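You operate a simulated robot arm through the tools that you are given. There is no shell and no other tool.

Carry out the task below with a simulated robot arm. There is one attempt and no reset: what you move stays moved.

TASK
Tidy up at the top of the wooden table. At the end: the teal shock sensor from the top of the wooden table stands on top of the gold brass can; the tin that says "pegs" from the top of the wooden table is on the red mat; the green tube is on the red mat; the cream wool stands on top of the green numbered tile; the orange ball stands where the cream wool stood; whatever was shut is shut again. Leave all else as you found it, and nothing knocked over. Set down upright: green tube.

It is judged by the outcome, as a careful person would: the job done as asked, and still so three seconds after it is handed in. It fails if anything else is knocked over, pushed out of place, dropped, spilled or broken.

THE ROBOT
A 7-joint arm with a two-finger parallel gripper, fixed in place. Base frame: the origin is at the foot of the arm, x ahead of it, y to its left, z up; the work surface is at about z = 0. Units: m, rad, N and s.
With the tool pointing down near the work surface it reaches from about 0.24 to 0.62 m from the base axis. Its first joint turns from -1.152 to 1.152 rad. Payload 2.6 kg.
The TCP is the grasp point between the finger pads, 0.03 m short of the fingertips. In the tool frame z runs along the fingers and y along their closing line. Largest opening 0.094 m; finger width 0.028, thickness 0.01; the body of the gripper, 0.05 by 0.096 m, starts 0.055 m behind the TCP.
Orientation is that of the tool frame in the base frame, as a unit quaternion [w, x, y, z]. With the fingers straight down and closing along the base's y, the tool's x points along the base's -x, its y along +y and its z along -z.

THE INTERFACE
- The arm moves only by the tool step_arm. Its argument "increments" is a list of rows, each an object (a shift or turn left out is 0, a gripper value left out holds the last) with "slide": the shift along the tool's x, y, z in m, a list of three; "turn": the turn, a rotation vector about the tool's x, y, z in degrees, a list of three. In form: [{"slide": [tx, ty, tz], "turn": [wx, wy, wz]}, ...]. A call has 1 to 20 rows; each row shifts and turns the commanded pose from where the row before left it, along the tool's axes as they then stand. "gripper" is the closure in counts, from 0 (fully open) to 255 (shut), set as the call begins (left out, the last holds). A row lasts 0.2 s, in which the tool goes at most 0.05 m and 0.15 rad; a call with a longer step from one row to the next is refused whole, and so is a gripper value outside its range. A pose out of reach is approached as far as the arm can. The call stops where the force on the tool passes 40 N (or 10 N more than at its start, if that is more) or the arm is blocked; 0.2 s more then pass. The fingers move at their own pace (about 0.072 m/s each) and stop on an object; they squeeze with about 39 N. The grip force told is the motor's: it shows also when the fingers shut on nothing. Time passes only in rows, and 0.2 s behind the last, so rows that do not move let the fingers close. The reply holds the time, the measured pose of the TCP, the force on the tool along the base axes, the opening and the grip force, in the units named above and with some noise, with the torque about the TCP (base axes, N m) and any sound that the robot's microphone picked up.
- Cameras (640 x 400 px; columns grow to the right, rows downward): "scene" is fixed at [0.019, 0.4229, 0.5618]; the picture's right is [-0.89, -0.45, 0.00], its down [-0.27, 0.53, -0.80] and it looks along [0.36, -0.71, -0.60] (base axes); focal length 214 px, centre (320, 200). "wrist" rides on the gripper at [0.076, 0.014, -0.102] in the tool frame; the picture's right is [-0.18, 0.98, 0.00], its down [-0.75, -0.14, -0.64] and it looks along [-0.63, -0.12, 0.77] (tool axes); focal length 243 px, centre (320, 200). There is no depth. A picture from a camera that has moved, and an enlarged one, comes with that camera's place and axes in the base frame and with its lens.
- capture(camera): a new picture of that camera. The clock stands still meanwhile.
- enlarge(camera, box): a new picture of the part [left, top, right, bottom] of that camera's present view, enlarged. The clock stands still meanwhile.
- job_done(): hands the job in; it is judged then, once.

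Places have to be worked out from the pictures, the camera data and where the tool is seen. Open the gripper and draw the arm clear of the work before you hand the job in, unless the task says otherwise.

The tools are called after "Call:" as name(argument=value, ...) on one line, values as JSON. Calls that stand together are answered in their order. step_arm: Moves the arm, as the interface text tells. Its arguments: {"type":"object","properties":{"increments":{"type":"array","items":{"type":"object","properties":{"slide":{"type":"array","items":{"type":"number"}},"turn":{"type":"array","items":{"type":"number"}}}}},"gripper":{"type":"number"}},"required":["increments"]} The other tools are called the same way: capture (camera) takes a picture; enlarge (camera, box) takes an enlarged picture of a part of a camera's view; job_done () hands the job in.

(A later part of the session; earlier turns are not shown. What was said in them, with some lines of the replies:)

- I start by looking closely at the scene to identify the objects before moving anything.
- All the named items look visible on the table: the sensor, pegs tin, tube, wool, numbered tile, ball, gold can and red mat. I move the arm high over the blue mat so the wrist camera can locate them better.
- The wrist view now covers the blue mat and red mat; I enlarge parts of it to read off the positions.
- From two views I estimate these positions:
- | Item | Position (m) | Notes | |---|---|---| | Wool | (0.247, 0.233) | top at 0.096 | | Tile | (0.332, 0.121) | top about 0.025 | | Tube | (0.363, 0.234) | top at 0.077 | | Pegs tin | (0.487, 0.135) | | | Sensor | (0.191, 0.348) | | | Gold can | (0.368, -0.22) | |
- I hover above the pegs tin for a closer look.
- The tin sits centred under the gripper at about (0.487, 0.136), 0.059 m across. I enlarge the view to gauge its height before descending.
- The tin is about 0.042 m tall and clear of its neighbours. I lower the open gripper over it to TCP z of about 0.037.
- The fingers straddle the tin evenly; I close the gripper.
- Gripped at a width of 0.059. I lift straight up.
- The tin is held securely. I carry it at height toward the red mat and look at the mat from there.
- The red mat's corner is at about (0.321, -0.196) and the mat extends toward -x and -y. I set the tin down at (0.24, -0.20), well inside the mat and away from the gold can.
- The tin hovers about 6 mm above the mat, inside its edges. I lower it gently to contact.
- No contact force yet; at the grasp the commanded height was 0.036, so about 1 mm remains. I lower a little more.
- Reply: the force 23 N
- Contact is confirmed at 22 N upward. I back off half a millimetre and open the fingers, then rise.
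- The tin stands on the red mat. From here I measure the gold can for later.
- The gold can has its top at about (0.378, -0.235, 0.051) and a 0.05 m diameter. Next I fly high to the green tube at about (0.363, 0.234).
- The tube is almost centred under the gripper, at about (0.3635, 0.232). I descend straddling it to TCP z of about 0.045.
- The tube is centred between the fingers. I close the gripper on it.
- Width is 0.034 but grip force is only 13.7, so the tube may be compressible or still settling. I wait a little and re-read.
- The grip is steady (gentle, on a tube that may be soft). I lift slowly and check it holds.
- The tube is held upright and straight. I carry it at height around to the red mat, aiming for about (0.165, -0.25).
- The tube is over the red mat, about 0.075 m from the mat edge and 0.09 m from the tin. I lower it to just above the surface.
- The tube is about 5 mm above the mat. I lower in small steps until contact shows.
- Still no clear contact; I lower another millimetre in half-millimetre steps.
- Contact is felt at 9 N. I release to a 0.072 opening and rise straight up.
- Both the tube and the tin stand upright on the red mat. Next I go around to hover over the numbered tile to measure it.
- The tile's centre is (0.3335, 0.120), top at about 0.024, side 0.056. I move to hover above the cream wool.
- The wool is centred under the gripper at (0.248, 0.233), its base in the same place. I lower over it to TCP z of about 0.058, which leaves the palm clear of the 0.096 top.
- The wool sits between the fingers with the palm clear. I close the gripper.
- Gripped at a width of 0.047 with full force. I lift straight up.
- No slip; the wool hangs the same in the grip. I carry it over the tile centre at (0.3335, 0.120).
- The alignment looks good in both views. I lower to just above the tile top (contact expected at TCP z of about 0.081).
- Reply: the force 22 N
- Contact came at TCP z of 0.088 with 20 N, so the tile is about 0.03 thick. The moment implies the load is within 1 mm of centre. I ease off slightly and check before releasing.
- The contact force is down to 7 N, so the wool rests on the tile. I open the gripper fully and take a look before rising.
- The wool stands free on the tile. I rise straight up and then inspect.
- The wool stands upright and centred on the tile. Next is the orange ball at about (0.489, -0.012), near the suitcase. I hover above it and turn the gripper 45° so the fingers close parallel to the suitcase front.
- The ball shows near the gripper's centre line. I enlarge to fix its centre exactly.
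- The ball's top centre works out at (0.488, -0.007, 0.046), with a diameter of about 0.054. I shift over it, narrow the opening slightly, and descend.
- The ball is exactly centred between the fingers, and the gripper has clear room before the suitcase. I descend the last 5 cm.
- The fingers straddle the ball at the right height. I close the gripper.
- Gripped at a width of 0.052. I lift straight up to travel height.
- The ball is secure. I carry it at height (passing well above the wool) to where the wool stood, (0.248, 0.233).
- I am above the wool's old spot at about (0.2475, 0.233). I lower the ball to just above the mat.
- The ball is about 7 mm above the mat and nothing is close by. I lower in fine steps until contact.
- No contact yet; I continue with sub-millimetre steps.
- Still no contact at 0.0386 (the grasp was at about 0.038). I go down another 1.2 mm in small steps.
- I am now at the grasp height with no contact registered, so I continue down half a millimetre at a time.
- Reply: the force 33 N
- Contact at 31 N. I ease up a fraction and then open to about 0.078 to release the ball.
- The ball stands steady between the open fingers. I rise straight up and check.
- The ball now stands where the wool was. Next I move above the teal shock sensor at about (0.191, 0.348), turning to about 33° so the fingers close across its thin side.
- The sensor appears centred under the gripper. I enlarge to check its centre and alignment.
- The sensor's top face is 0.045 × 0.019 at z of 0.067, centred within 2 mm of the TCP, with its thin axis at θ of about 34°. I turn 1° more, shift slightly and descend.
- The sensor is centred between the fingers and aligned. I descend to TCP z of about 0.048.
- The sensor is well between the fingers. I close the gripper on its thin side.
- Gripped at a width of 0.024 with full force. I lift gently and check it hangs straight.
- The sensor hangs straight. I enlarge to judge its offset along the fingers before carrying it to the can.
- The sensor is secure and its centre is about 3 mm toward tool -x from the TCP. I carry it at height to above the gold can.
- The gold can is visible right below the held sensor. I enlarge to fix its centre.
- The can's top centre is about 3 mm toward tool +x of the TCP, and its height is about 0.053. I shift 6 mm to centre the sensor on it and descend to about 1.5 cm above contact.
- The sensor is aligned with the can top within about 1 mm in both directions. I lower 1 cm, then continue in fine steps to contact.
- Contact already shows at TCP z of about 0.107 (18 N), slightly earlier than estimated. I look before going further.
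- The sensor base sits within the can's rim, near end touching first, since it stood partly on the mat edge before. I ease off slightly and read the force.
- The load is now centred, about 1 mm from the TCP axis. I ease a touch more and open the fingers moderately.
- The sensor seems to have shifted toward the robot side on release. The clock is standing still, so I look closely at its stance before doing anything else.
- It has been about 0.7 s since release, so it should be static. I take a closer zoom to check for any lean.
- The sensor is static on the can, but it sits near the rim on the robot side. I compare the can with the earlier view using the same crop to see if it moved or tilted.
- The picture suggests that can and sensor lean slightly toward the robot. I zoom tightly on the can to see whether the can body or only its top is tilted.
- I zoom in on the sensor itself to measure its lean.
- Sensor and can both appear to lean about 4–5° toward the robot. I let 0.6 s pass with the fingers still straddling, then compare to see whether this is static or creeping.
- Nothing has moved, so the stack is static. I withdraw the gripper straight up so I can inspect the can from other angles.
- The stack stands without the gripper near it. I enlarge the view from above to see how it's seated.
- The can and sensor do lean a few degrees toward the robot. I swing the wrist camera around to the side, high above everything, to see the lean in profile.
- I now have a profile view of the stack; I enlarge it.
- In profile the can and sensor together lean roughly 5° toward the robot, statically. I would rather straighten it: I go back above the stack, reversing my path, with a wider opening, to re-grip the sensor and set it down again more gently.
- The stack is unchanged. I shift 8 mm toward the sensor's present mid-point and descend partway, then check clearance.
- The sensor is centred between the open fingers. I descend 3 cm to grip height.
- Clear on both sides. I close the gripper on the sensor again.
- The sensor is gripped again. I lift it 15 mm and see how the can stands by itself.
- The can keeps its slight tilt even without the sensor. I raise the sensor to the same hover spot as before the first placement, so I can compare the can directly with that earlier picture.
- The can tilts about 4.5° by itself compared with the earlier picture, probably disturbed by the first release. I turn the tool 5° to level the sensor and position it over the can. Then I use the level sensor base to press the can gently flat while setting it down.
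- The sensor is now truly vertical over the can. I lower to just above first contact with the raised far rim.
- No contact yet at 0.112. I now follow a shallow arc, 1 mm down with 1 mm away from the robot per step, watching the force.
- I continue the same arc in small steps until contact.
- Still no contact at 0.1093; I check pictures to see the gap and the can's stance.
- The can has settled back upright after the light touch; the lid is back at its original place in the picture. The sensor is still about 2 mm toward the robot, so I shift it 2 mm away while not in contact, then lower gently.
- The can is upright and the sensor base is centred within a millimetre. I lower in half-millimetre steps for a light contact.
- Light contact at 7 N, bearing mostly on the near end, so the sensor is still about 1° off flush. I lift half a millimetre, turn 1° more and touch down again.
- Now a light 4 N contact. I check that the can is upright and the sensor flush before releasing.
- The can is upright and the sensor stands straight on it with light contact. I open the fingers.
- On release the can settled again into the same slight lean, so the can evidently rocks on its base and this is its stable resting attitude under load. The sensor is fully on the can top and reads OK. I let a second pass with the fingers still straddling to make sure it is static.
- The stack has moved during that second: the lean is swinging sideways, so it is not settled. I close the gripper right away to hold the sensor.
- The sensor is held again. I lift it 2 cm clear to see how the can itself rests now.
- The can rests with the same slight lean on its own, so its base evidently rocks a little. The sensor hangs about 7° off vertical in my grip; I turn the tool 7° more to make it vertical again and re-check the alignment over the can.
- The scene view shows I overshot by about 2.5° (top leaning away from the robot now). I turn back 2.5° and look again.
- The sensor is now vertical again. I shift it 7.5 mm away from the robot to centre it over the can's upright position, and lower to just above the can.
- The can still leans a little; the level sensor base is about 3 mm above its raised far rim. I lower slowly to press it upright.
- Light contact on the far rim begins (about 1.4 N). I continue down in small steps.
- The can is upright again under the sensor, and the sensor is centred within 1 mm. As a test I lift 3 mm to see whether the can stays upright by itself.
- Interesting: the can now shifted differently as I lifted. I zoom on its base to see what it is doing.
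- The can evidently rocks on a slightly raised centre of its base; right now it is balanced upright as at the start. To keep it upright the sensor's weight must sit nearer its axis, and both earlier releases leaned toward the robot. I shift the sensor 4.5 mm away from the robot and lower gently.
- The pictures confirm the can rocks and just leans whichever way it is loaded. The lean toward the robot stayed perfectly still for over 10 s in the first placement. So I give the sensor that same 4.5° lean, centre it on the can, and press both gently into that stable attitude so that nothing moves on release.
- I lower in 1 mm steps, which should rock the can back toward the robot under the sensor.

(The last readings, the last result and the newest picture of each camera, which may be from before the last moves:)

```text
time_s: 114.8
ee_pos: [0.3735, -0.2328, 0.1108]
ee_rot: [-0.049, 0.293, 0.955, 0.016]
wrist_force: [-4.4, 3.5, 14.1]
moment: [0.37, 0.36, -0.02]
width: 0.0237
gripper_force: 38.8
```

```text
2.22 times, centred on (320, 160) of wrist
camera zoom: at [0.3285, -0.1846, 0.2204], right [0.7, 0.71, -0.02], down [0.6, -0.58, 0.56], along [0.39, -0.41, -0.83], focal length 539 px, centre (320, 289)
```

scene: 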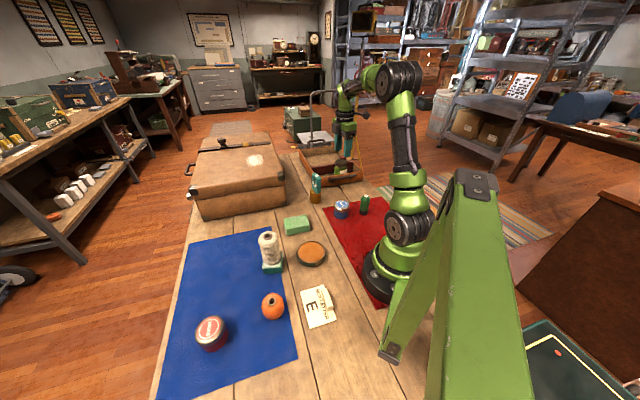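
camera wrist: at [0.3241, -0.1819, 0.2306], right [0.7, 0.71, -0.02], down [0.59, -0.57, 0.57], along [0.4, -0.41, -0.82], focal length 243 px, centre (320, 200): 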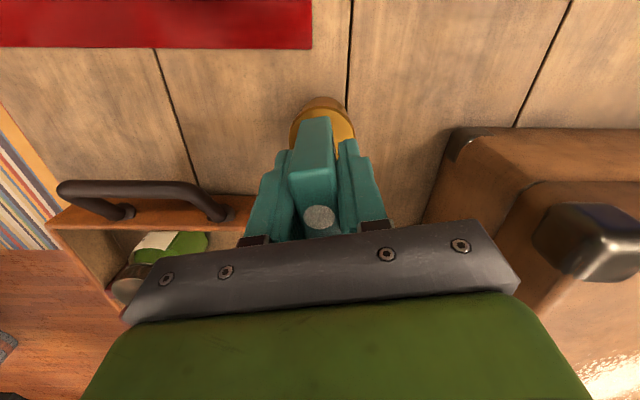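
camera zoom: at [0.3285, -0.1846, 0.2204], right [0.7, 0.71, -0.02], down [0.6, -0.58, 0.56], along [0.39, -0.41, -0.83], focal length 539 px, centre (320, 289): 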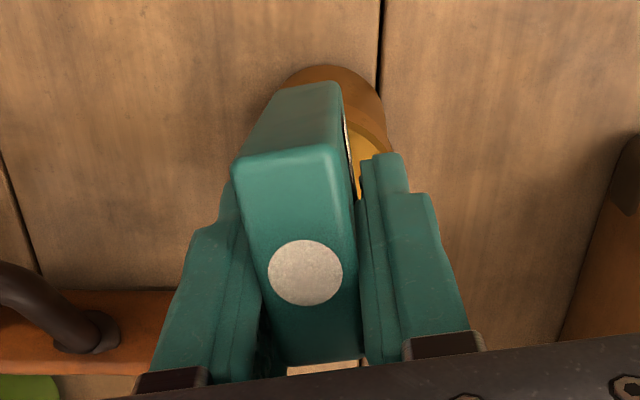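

The can's top is held by friction against the sensor base rather than rocking. I lift off, shift the sensor 5.5 mm back, and re-contact lightly, so I can then ease the can over with the sensor toward its stable side.

Call:
step_arm(increments=[{"slide": [0.0003, 0, -0.0025]}, {"slide": [-0.0055, 0, -0.0006]}, {"slide": [0, 0, 0.001]}, {"slide": [0, 0, 0]}])

Call:
enlarge(camera="scene", box=[304, 165, 334, 206])

Call:
enlarge(camera="wrist", box=[240, 70, 400, 250])

```text
time_s: 115.8
ee_pos: [0.3784, -0.2364, 0.111]
ee_rot: [-0.049, 0.293, 0.955, 0.015]
wrist_force: [-0.2, 0.4, 1.1]
moment: [0.04, 0.08, 0.03]
width: 0.0238
gripper_force: 39.5
```

```text
9.76 times, centred on (319, 186) of scene
camera zoom: at [0.019, 0.4229, 0.5618], right [-0.89, -0.45, 0.0], down [-0.27, 0.53, -0.8], along [0.36, -0.71, -0.6], focal length 2092 px, centre (330, 342)
```

zoom: 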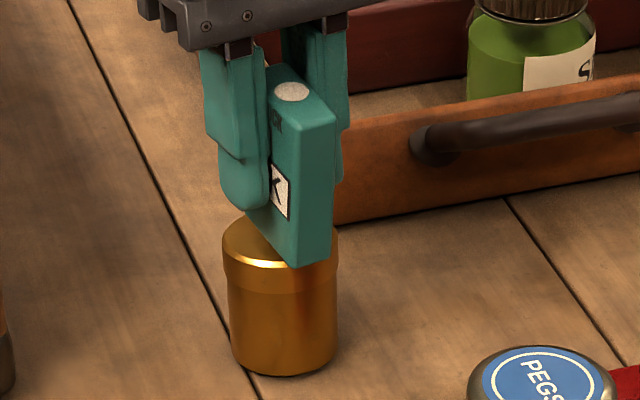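

```text
2.22 times, centred on (320, 160) of wrist
camera zoom: at [0.3328, -0.1876, 0.2213], right [0.7, 0.71, -0.02], down [0.6, -0.57, 0.56], along [0.39, -0.4, -0.83], focal length 539 px, centre (320, 289)
```

zoom: 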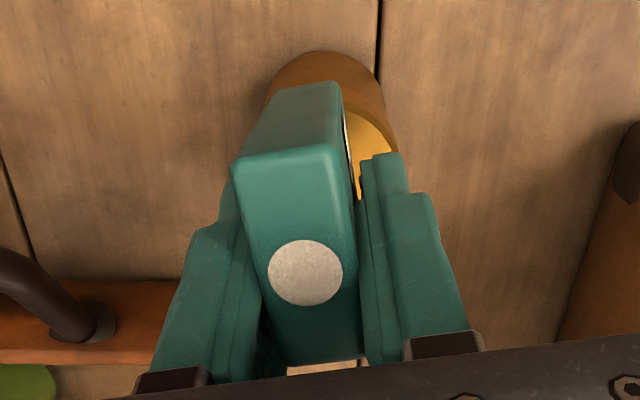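

Light contact of about 2 N. I now move toward the robot 2 mm at a time, lowering slightly, so the can follows the sensor base.

Call:
step_arm(increments=[{"slide": [0.0015, 0, 0.0006]}, {"slide": [0.0015, 0, 0.0007]}, {"slide": [0, 0, 0]}])

Call:
enlarge(camera="scene", box=[304, 165, 334, 206])

```text
time_s: 116.6
ee_pos: [0.3756, -0.2342, 0.11]
ee_rot: [-0.05, 0.293, 0.955, 0.015]
wrist_force: [0.2, -0.2, -1.0]
moment: [0.02, 0.0, 0.01]
width: 0.0238
gripper_force: 38.9
```

```text
9.76 times, centred on (319, 186) of scene
camera zoom: at [0.019, 0.4229, 0.5618], right [-0.89, -0.45, 0.0], down [-0.27, 0.53, -0.8], along [0.36, -0.71, -0.6], focal length 2092 px, centre (330, 342)
```

zoom: 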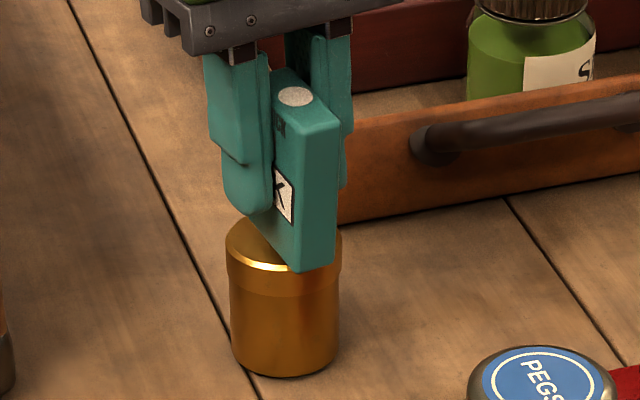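

No force now and the can follows freely. I continue with small combined steps (0.7 mm toward the robot and 0.5 mm down each).

Call:
step_arm(increments=[{"slide": [0.0007, 0, 0.0006]}, {"slide": [0.0007, 0, 0.0006]}, {"slide": [0.0007, 0, 0.0006]}, {"slide": [0, 0, 0]}])

Call:
enlarge(camera="scene", box=[304, 165, 334, 206])

```text
time_s: 117.6
ee_pos: [0.3745, -0.2329, 0.1091]
ee_rot: [-0.051, 0.292, 0.955, 0.015]
wrist_force: [-0.2, -0.5, 0.1]
moment: [0.02, -0.04, -0.01]
width: 0.0238
gripper_force: 38.5
```

```text
9.76 times, centred on (319, 186) of scene
camera zoom: at [0.019, 0.4229, 0.5618], right [-0.89, -0.45, 0.0], down [-0.27, 0.53, -0.8], along [0.36, -0.71, -0.6], focal length 2092 px, centre (330, 342)
```

zoom: 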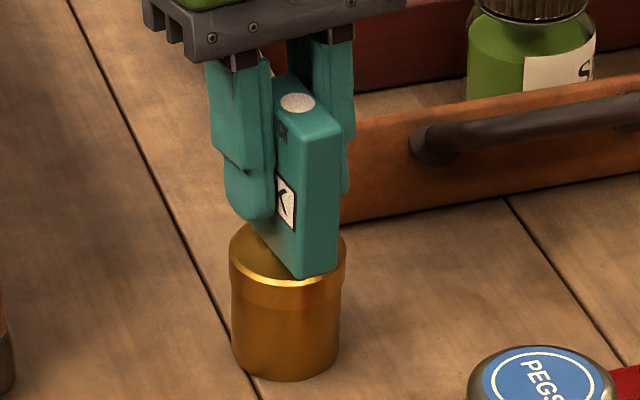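

The can has rocked over to the robot-side lean, matching the sensor's angle. I lower by small steps to seat the sensor flush.

Call:
step_arm(increments=[{"slide": [0, 0, 0.0005]}, {"slide": [0, 0, 0.0005]}, {"slide": [0, 0, 0]}])

```text
time_s: 118.4
ee_pos: [0.3743, -0.2329, 0.1088]
ee_rot: [-0.05, 0.293, 0.955, 0.015]
wrist_force: [-0.1, -0.7, 1.8]
moment: [-0.04, -0.03, -0.01]
width: 0.0235
gripper_force: 39.5
```

About 3 N of contact. I go another 0.5 mm and check the seating in the pictures.

Call:
step_arm(increments=[{"slide": [0, 0, 0.0005]}, {"slide": [0, 0, 0]}])

Call:
enlarge(camera="scene", box=[304, 165, 334, 206])

Call:
enlarge(camera="wrist", box=[240, 70, 400, 250])

```text
time_s: 119.0
ee_pos: [0.3739, -0.2334, 0.1073]
ee_rot: [-0.049, 0.293, 0.955, 0.015]
wrist_force: [-1.0, -0.2, 7.5]
moment: [-0.07, 0.11, 0.02]
width: 0.0237
gripper_force: 39.0
```

```text
9.76 times, centred on (319, 186) of scene
camera zoom: at [0.019, 0.4229, 0.5618], right [-0.89, -0.45, 0.0], down [-0.27, 0.53, -0.8], along [0.36, -0.71, -0.6], focal length 2092 px, centre (330, 342)
```

zoom: 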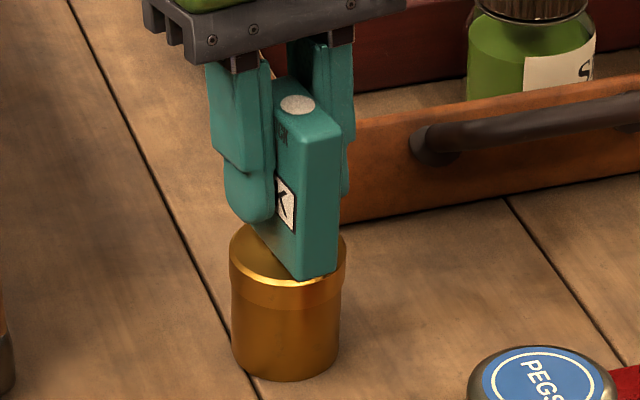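

```text
2.22 times, centred on (320, 160) of wrist
camera zoom: at [0.3285, -0.1847, 0.2177], right [0.7, 0.71, -0.02], down [0.6, -0.57, 0.56], along [0.39, -0.41, -0.83], focal length 539 px, centre (320, 289)
```

zoom: 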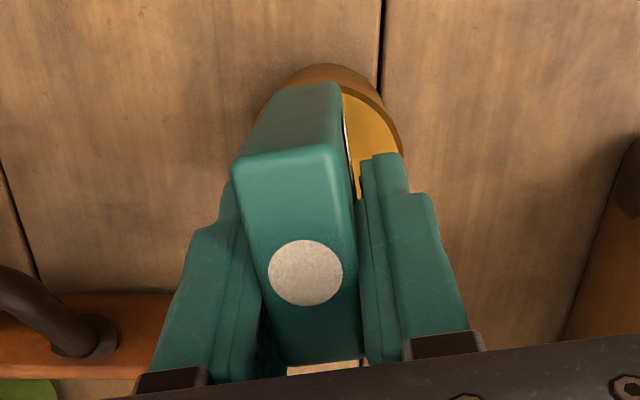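

Seated with 7.5 N near the sensor's centre. I ease off slightly and then open the fingers to about 0.06.

Call:
step_arm(increments=[{"slide": [0, 0, -0.0003]}, {"slide": [0, 0, 0]}])

Call:
step_arm(increments=[{"slide": [0, 0, 0]}, {"slide": [0, 0, 0]}], gripper=90)

Call:
enlarge(camera="scene", box=[304, 165, 334, 206])

Call:
enlarge(camera="wrist", box=[240, 70, 400, 250])

```text
time_s: 119.6
ee_pos: [0.3738, -0.2331, 0.108]
ee_rot: [-0.049, 0.293, 0.955, 0.015]
wrist_force: [0.6, -1.1, 6.4]
moment: [-0.05, -0.01, 0.0]
width: 0.0234
gripper_force: 39.2
```

```text
time_s: 120.2
ee_pos: [0.3742, -0.233, 0.1071]
ee_rot: [-0.05, 0.292, 0.955, 0.016]
wrist_force: [0.3, -0.4, 0.2]
moment: [0.01, 0.01, 0.05]
width: 0.0608
gripper_force: 0.1
```

```text
9.76 times, centred on (319, 186) of scene
camera zoom: at [0.019, 0.4229, 0.5618], right [-0.89, -0.45, 0.0], down [-0.27, 0.53, -0.8], along [0.36, -0.71, -0.6], focal length 2092 px, centre (330, 342)
```

zoom: 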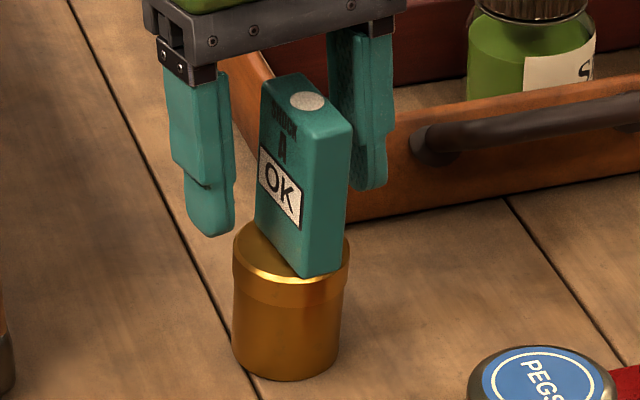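

```text
2.22 times, centred on (320, 160) of wrist
camera zoom: at [0.3284, -0.1846, 0.2174], right [0.7, 0.71, -0.02], down [0.6, -0.57, 0.56], along [0.39, -0.4, -0.83], focal length 539 px, centre (320, 289)
```

zoom: 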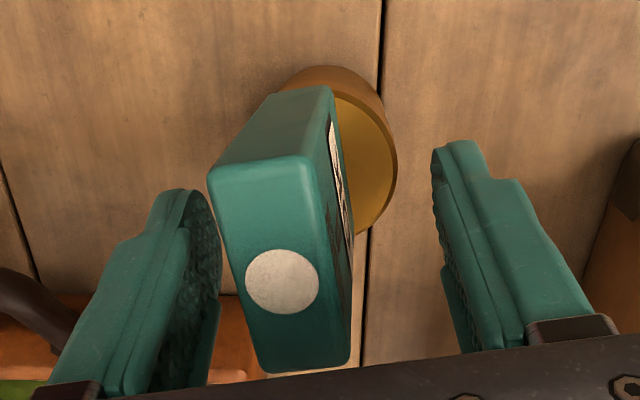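

It has leaned toward the left finger side on release. I wait half a second to see whether it settles, with the fingers still on both sides.

Call:
step_arm(increments=[{"slide": [0, 0, 0]}, {"slide": [0, 0, 0]}])

Call:
enlarge(camera="scene", box=[304, 165, 334, 206])

Call:
enlarge(camera="wrist", box=[240, 70, 400, 250])

```text
time_s: 120.8
ee_pos: [0.3735, -0.2329, 0.1081]
ee_rot: [-0.049, 0.293, 0.955, 0.016]
wrist_force: [-0.5, -0.2, 0.4]
moment: [-0.01, 0.0, 0.02]
width: 0.0606
gripper_force: 0.1
```

```text
9.76 times, centred on (319, 186) of scene
camera zoom: at [0.019, 0.4229, 0.5618], right [-0.89, -0.45, 0.0], down [-0.27, 0.53, -0.8], along [0.36, -0.71, -0.6], focal length 2092 px, centre (330, 342)
```

zoom: 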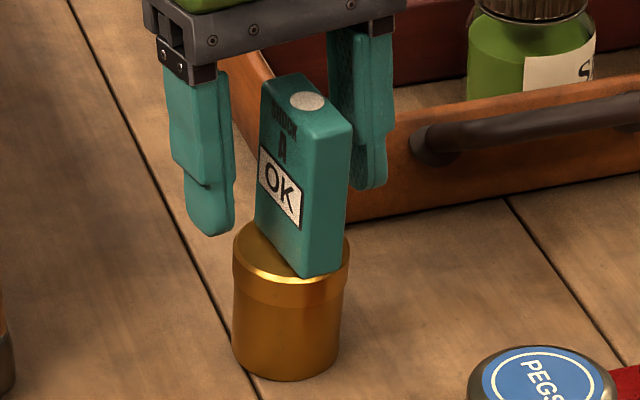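

```text
2.22 times, centred on (320, 160) of wrist
camera zoom: at [0.3284, -0.1847, 0.2176], right [0.7, 0.71, -0.02], down [0.6, -0.57, 0.56], along [0.39, -0.4, -0.83], focal length 539 px, centre (320, 289)
```

zoom: 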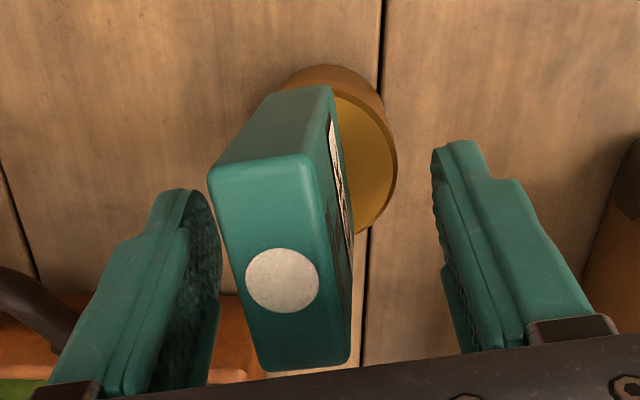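

It is identical after 0.6 s. I wait another 1.2 s and compare again.

Call:
step_arm(increments=[{"slide": [0, 0, 0]}, {"slide": [0, 0, 0]}, {"slide": [0, 0, 0]}, {"slide": [0, 0, 0]}, {"slide": [0, 0, 0]}])

Call:
enlarge(camera="scene", box=[304, 165, 334, 206])

Call:
enlarge(camera="wrist", box=[240, 70, 400, 250])

```text
time_s: 122.0
ee_pos: [0.3742, -0.2325, 0.1079]
ee_rot: [-0.05, 0.293, 0.955, 0.016]
wrist_force: [0.2, 0.9, 0.3]
moment: [-0.02, -0.03, 0.04]
width: 0.0605
gripper_force: 0.0
```

```text
9.76 times, centred on (319, 186) of scene
camera zoom: at [0.019, 0.4229, 0.5618], right [-0.89, -0.45, 0.0], down [-0.27, 0.53, -0.8], along [0.36, -0.71, -0.6], focal length 2092 px, centre (330, 342)
```

zoom: 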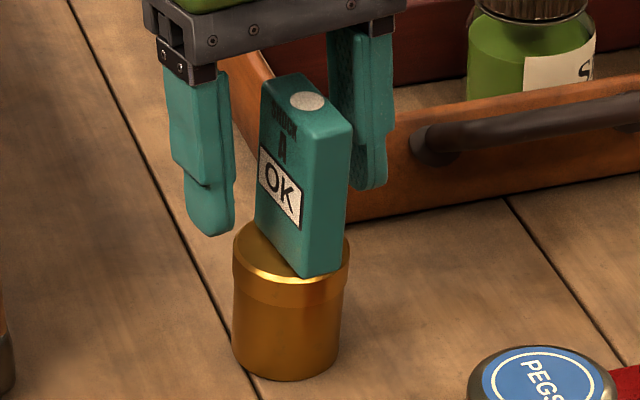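

```text
2.22 times, centred on (320, 160) of wrist
camera zoom: at [0.3284, -0.1847, 0.2176], right [0.7, 0.71, -0.02], down [0.6, -0.57, 0.56], along [0.39, -0.4, -0.83], focal length 539 px, centre (320, 289)
```

zoom: 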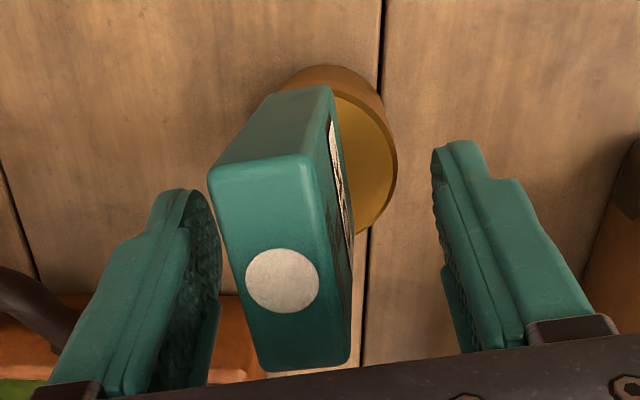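

Static for nearly 2 s, and the sensor has about 16 mm clearance to each finger. I withdraw straight up slowly.

Call:
step_arm(increments=[{"slide": [0.001, 0, -0.01]}, {"slide": [0.0016, 0, -0.015]}, {"slide": [0.0021, 0, -0.02]}, {"slide": [0.0031, 0, -0.03]}, {"slide": [0.0042, 0, -0.04]}, {"slide": [0.0042, 0, -0.04]}, {"slide": [0, 0, 0]}])

Call:
enlarge(camera="scene", box=[304, 165, 334, 206])

Call:
capture(camera="wrist")

```text
time_s: 123.6
ee_pos: [0.3731, -0.2331, 0.2648]
ee_rot: [-0.05, 0.293, 0.955, 0.015]
wrist_force: [-0.3, 0.0, -0.8]
moment: [0.04, -0.02, -0.02]
width: 0.0606
gripper_force: 0.0
```

```text
9.76 times, centred on (319, 186) of scene
camera zoom: at [0.019, 0.4229, 0.5618], right [-0.89, -0.45, 0.0], down [-0.27, 0.53, -0.8], along [0.36, -0.71, -0.6], focal length 2092 px, centre (330, 342)
```

zoom: 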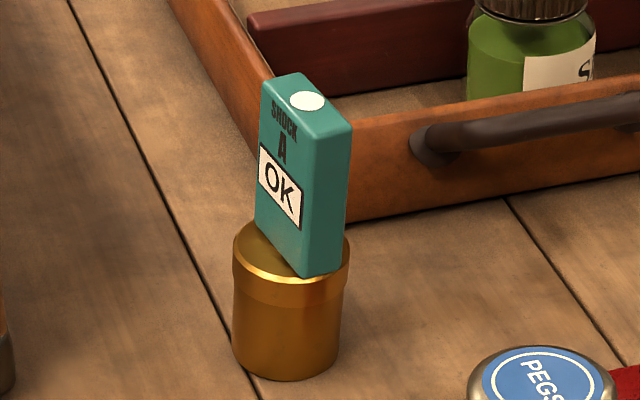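

```text
taken
camera wrist: at [0.329, -0.1842, 0.3743], right [0.7, 0.71, -0.02], down [0.6, -0.57, 0.56], along [0.39, -0.4, -0.83], focal length 243 px, centre (320, 200)
```

wrist: 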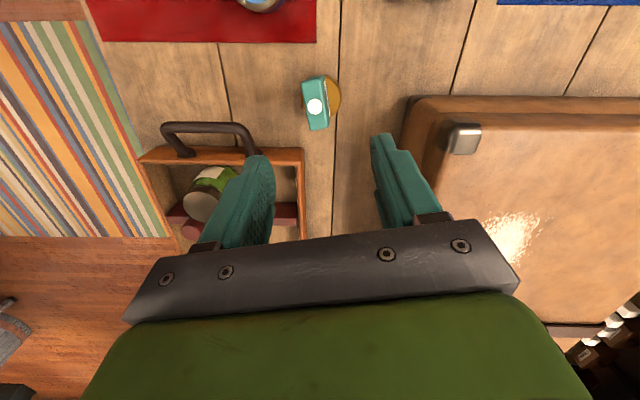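

The stack stays as it was after the withdrawal. I check the seating from above.

Call:
enlarge(camera="wrist", box=[272, 55, 368, 145])

Call:
enlarge(camera="scene", box=[306, 170, 334, 200])

```text
4.44 times, centred on (320, 100) of wrist
camera zoom: at [0.329, -0.1842, 0.3743], right [0.7, 0.71, -0.02], down [0.6, -0.57, 0.56], along [0.39, -0.4, -0.83], focal length 1078 px, centre (320, 644)
```

zoom: 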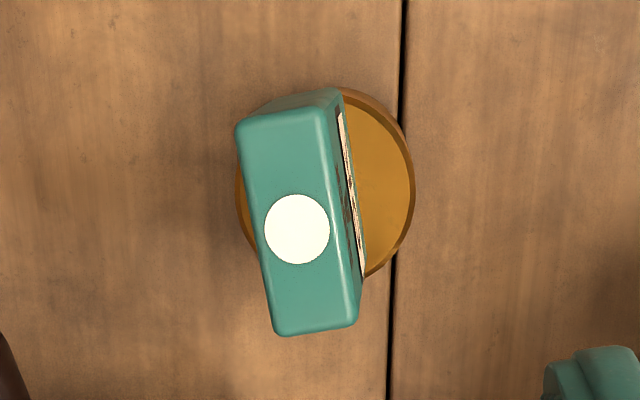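

```text
13.33 times, centred on (320, 185) of scene
camera zoom: at [0.019, 0.4229, 0.5618], right [-0.89, -0.45, 0.0], down [-0.27, 0.53, -0.8], along [0.36, -0.71, -0.6], focal length 2860 px, centre (320, 400)
```

zoom: 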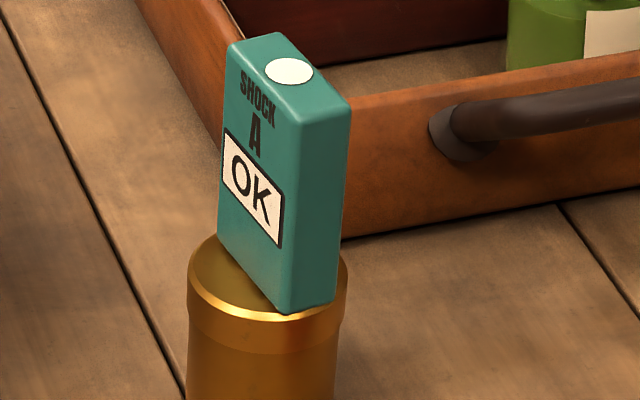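

The sensor is fully seated on the can and reads OK, with only a slight static lean. I now raise the arm high, return the tool to its original orientation and draw it back toward the start pose with the gripper open.

Call:
step_arm(increments=[{"slide": [0.0042, 0, -0.04]}, {"slide": [0.0042, 0, -0.04]}, {"slide": [0.0042, 0, -0.04]}, {"turn": [0, -6, 0]}, {"turn": [0, 0, -8.5]}, {"turn": [0, 0, -8.5]}, {"turn": [0, 0, -8.5]}, {"turn": [0, 0, -8.5]}, {"slide": [0.0026, 0.045, 0]}, {"slide": [0.0026, 0.045, 0]}, {"slide": [0.0026, 0.045, 0]}, {"slide": [0.0026, 0.045, 0]}, {"slide": [0.0026, 0.045, 0]}, {"slide": [0, 0, 0]}], gripper=0)

Call:
capture(camera="scene")

Call:
enlarge(camera="scene", box=[304, 165, 334, 206])

Call:
capture(camera="wrist")

```text
time_s: 126.6
ee_pos: [0.3609, -0.0068, 0.3839]
ee_rot: [0.0, 0.0, 1.0, 0.0]
wrist_force: [-0.6, 0.1, 0.3]
moment: [0.02, 0.02, -0.03]
width: 0.0939
gripper_force: 0.0
```

```text
taken
```

scene: 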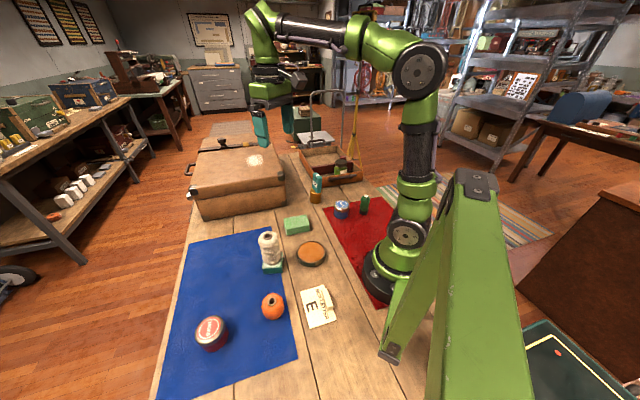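

```text
9.76 times, centred on (319, 186) of scene
camera zoom: at [0.019, 0.4229, 0.5618], right [-0.89, -0.45, 0.0], down [-0.27, 0.53, -0.8], along [0.36, -0.71, -0.6], focal length 2092 px, centre (330, 342)
```

zoom: 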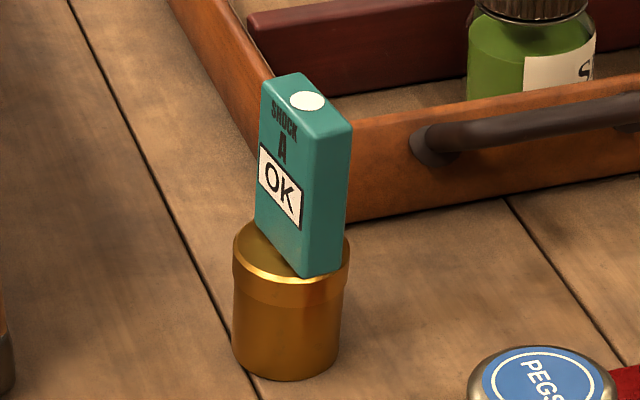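

```text
taken
camera wrist: at [0.286, 0.0071, 0.4861], right [0.19, 0.98, 0.0], down [0.75, -0.14, 0.64], along [0.63, -0.12, -0.77], focal length 243 px, centre (320, 200)
```

wrist: 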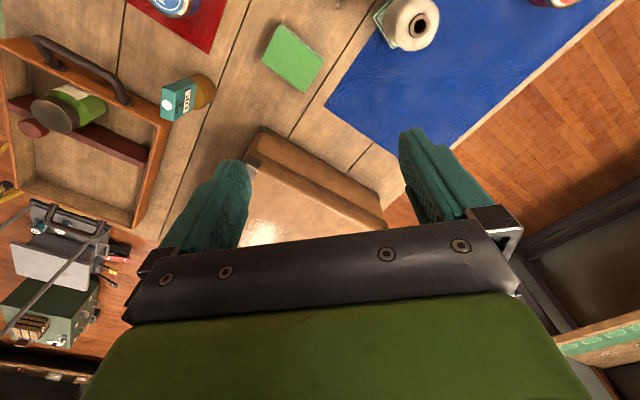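

All items are in place and the stack is unchanged. I do a last check of every placed object and let two more seconds pass.

Call:
step_arm(increments=[{"slide": [0, 0, 0]}, {"slide": [0, 0, 0]}, {"slide": [0, 0, 0]}, {"slide": [0, 0, 0]}, {"slide": [0, 0, 0]}, {"slide": [0, 0, 0]}, {"slide": [0, 0, 0]}, {"slide": [0, 0, 0]}, {"slide": [0, 0, 0]}, {"slide": [0, 0, 0]}])

Call:
enlarge(camera="scene", box=[304, 165, 334, 206])

Call:
enlarge(camera="scene", box=[170, 200, 360, 380])

Call:
enlarge(camera="scene", box=[270, 150, 430, 250])

```text
time_s: 128.8
ee_pos: [0.362, -0.0082, 0.3833]
ee_rot: [0.0, 0.001, 1.0, 0.001]
wrist_force: [0.1, 0.5, 0.2]
moment: [0.0, -0.01, 0.0]
width: 0.094
gripper_force: 0.0
```

```text
9.76 times, centred on (319, 186) of scene
camera zoom: at [0.019, 0.4229, 0.5618], right [-0.89, -0.45, 0.0], down [-0.27, 0.53, -0.8], along [0.36, -0.71, -0.6], focal length 2092 px, centre (330, 342)
```

zoom: 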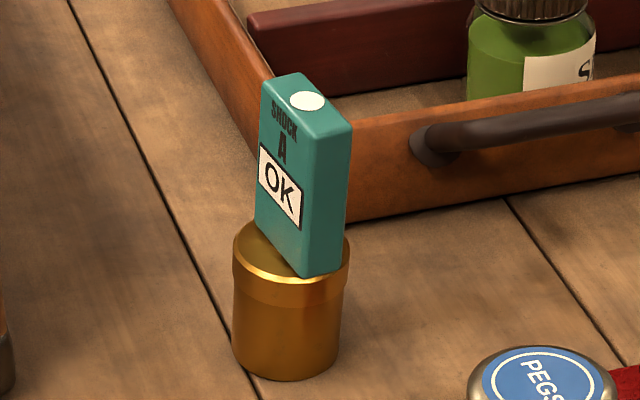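

```text
2.22 times, centred on (265, 290) of scene
camera zoom: at [0.019, 0.4229, 0.5618], right [-0.89, -0.45, 0.0], down [-0.27, 0.53, -0.8], along [0.36, -0.71, -0.6], focal length 477 px, centre (442, 0)
```

zoom: 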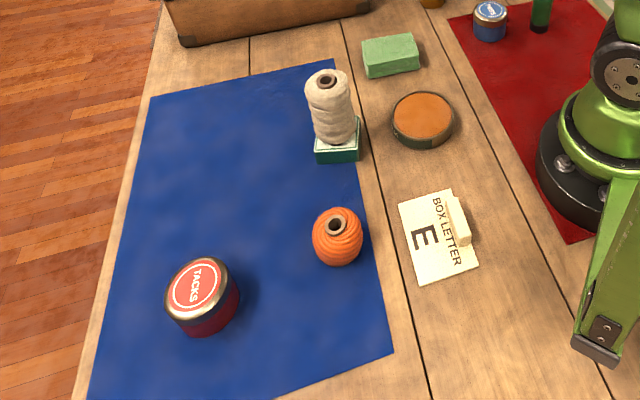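

```text
4.00 times, centred on (350, 200) of scene
camera zoom: at [0.019, 0.4229, 0.5618], right [-0.89, -0.45, 0.0], down [-0.27, 0.53, -0.8], along [0.36, -0.71, -0.6], focal length 858 px, centre (200, 200)
```

zoom: 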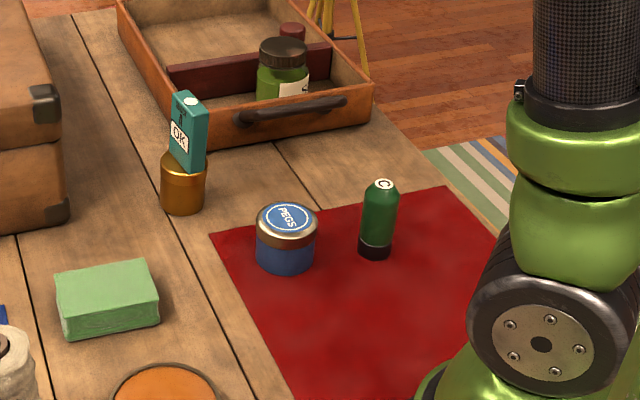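

Everything is where it was asked for. The sensor stands on the gold can and has been static for over 8 s. The pegs tin and the upright tube are on the red mat, the wool is on the tile, and the ball is on the wool's old spot. The suitcase was never opened and is still shut, and the arm is clear with the gripper open, so I hand the job in.

Call:
job_done()

```text
The job is handed in.
```

I moved all five items as asked and handed the job in. The one imperfection is that the gold can and the shock sensor on it lean about 5°.

- **Shock sensor:** it stands on top of the gold can and still reads "OK". I re-gripped and re-set it twice because the stack shifted when I let go. The can started out upright, but after I set the sensor on it, it rocked on its base and settled at a lean. The stack then held still for about 8 seconds before hand-in.
- **Pegs tin and green tube:** both are on the red mat, with the tube upright.
- **Cream wool:** it stands upright and centred on the green numbered tile.
- **Orange ball:** it stands where the wool was.
- **Everything else:** the suitcase was never opened and is still shut. I saw nothing else knocked over or moved, and the arm is clear with the gripper open.
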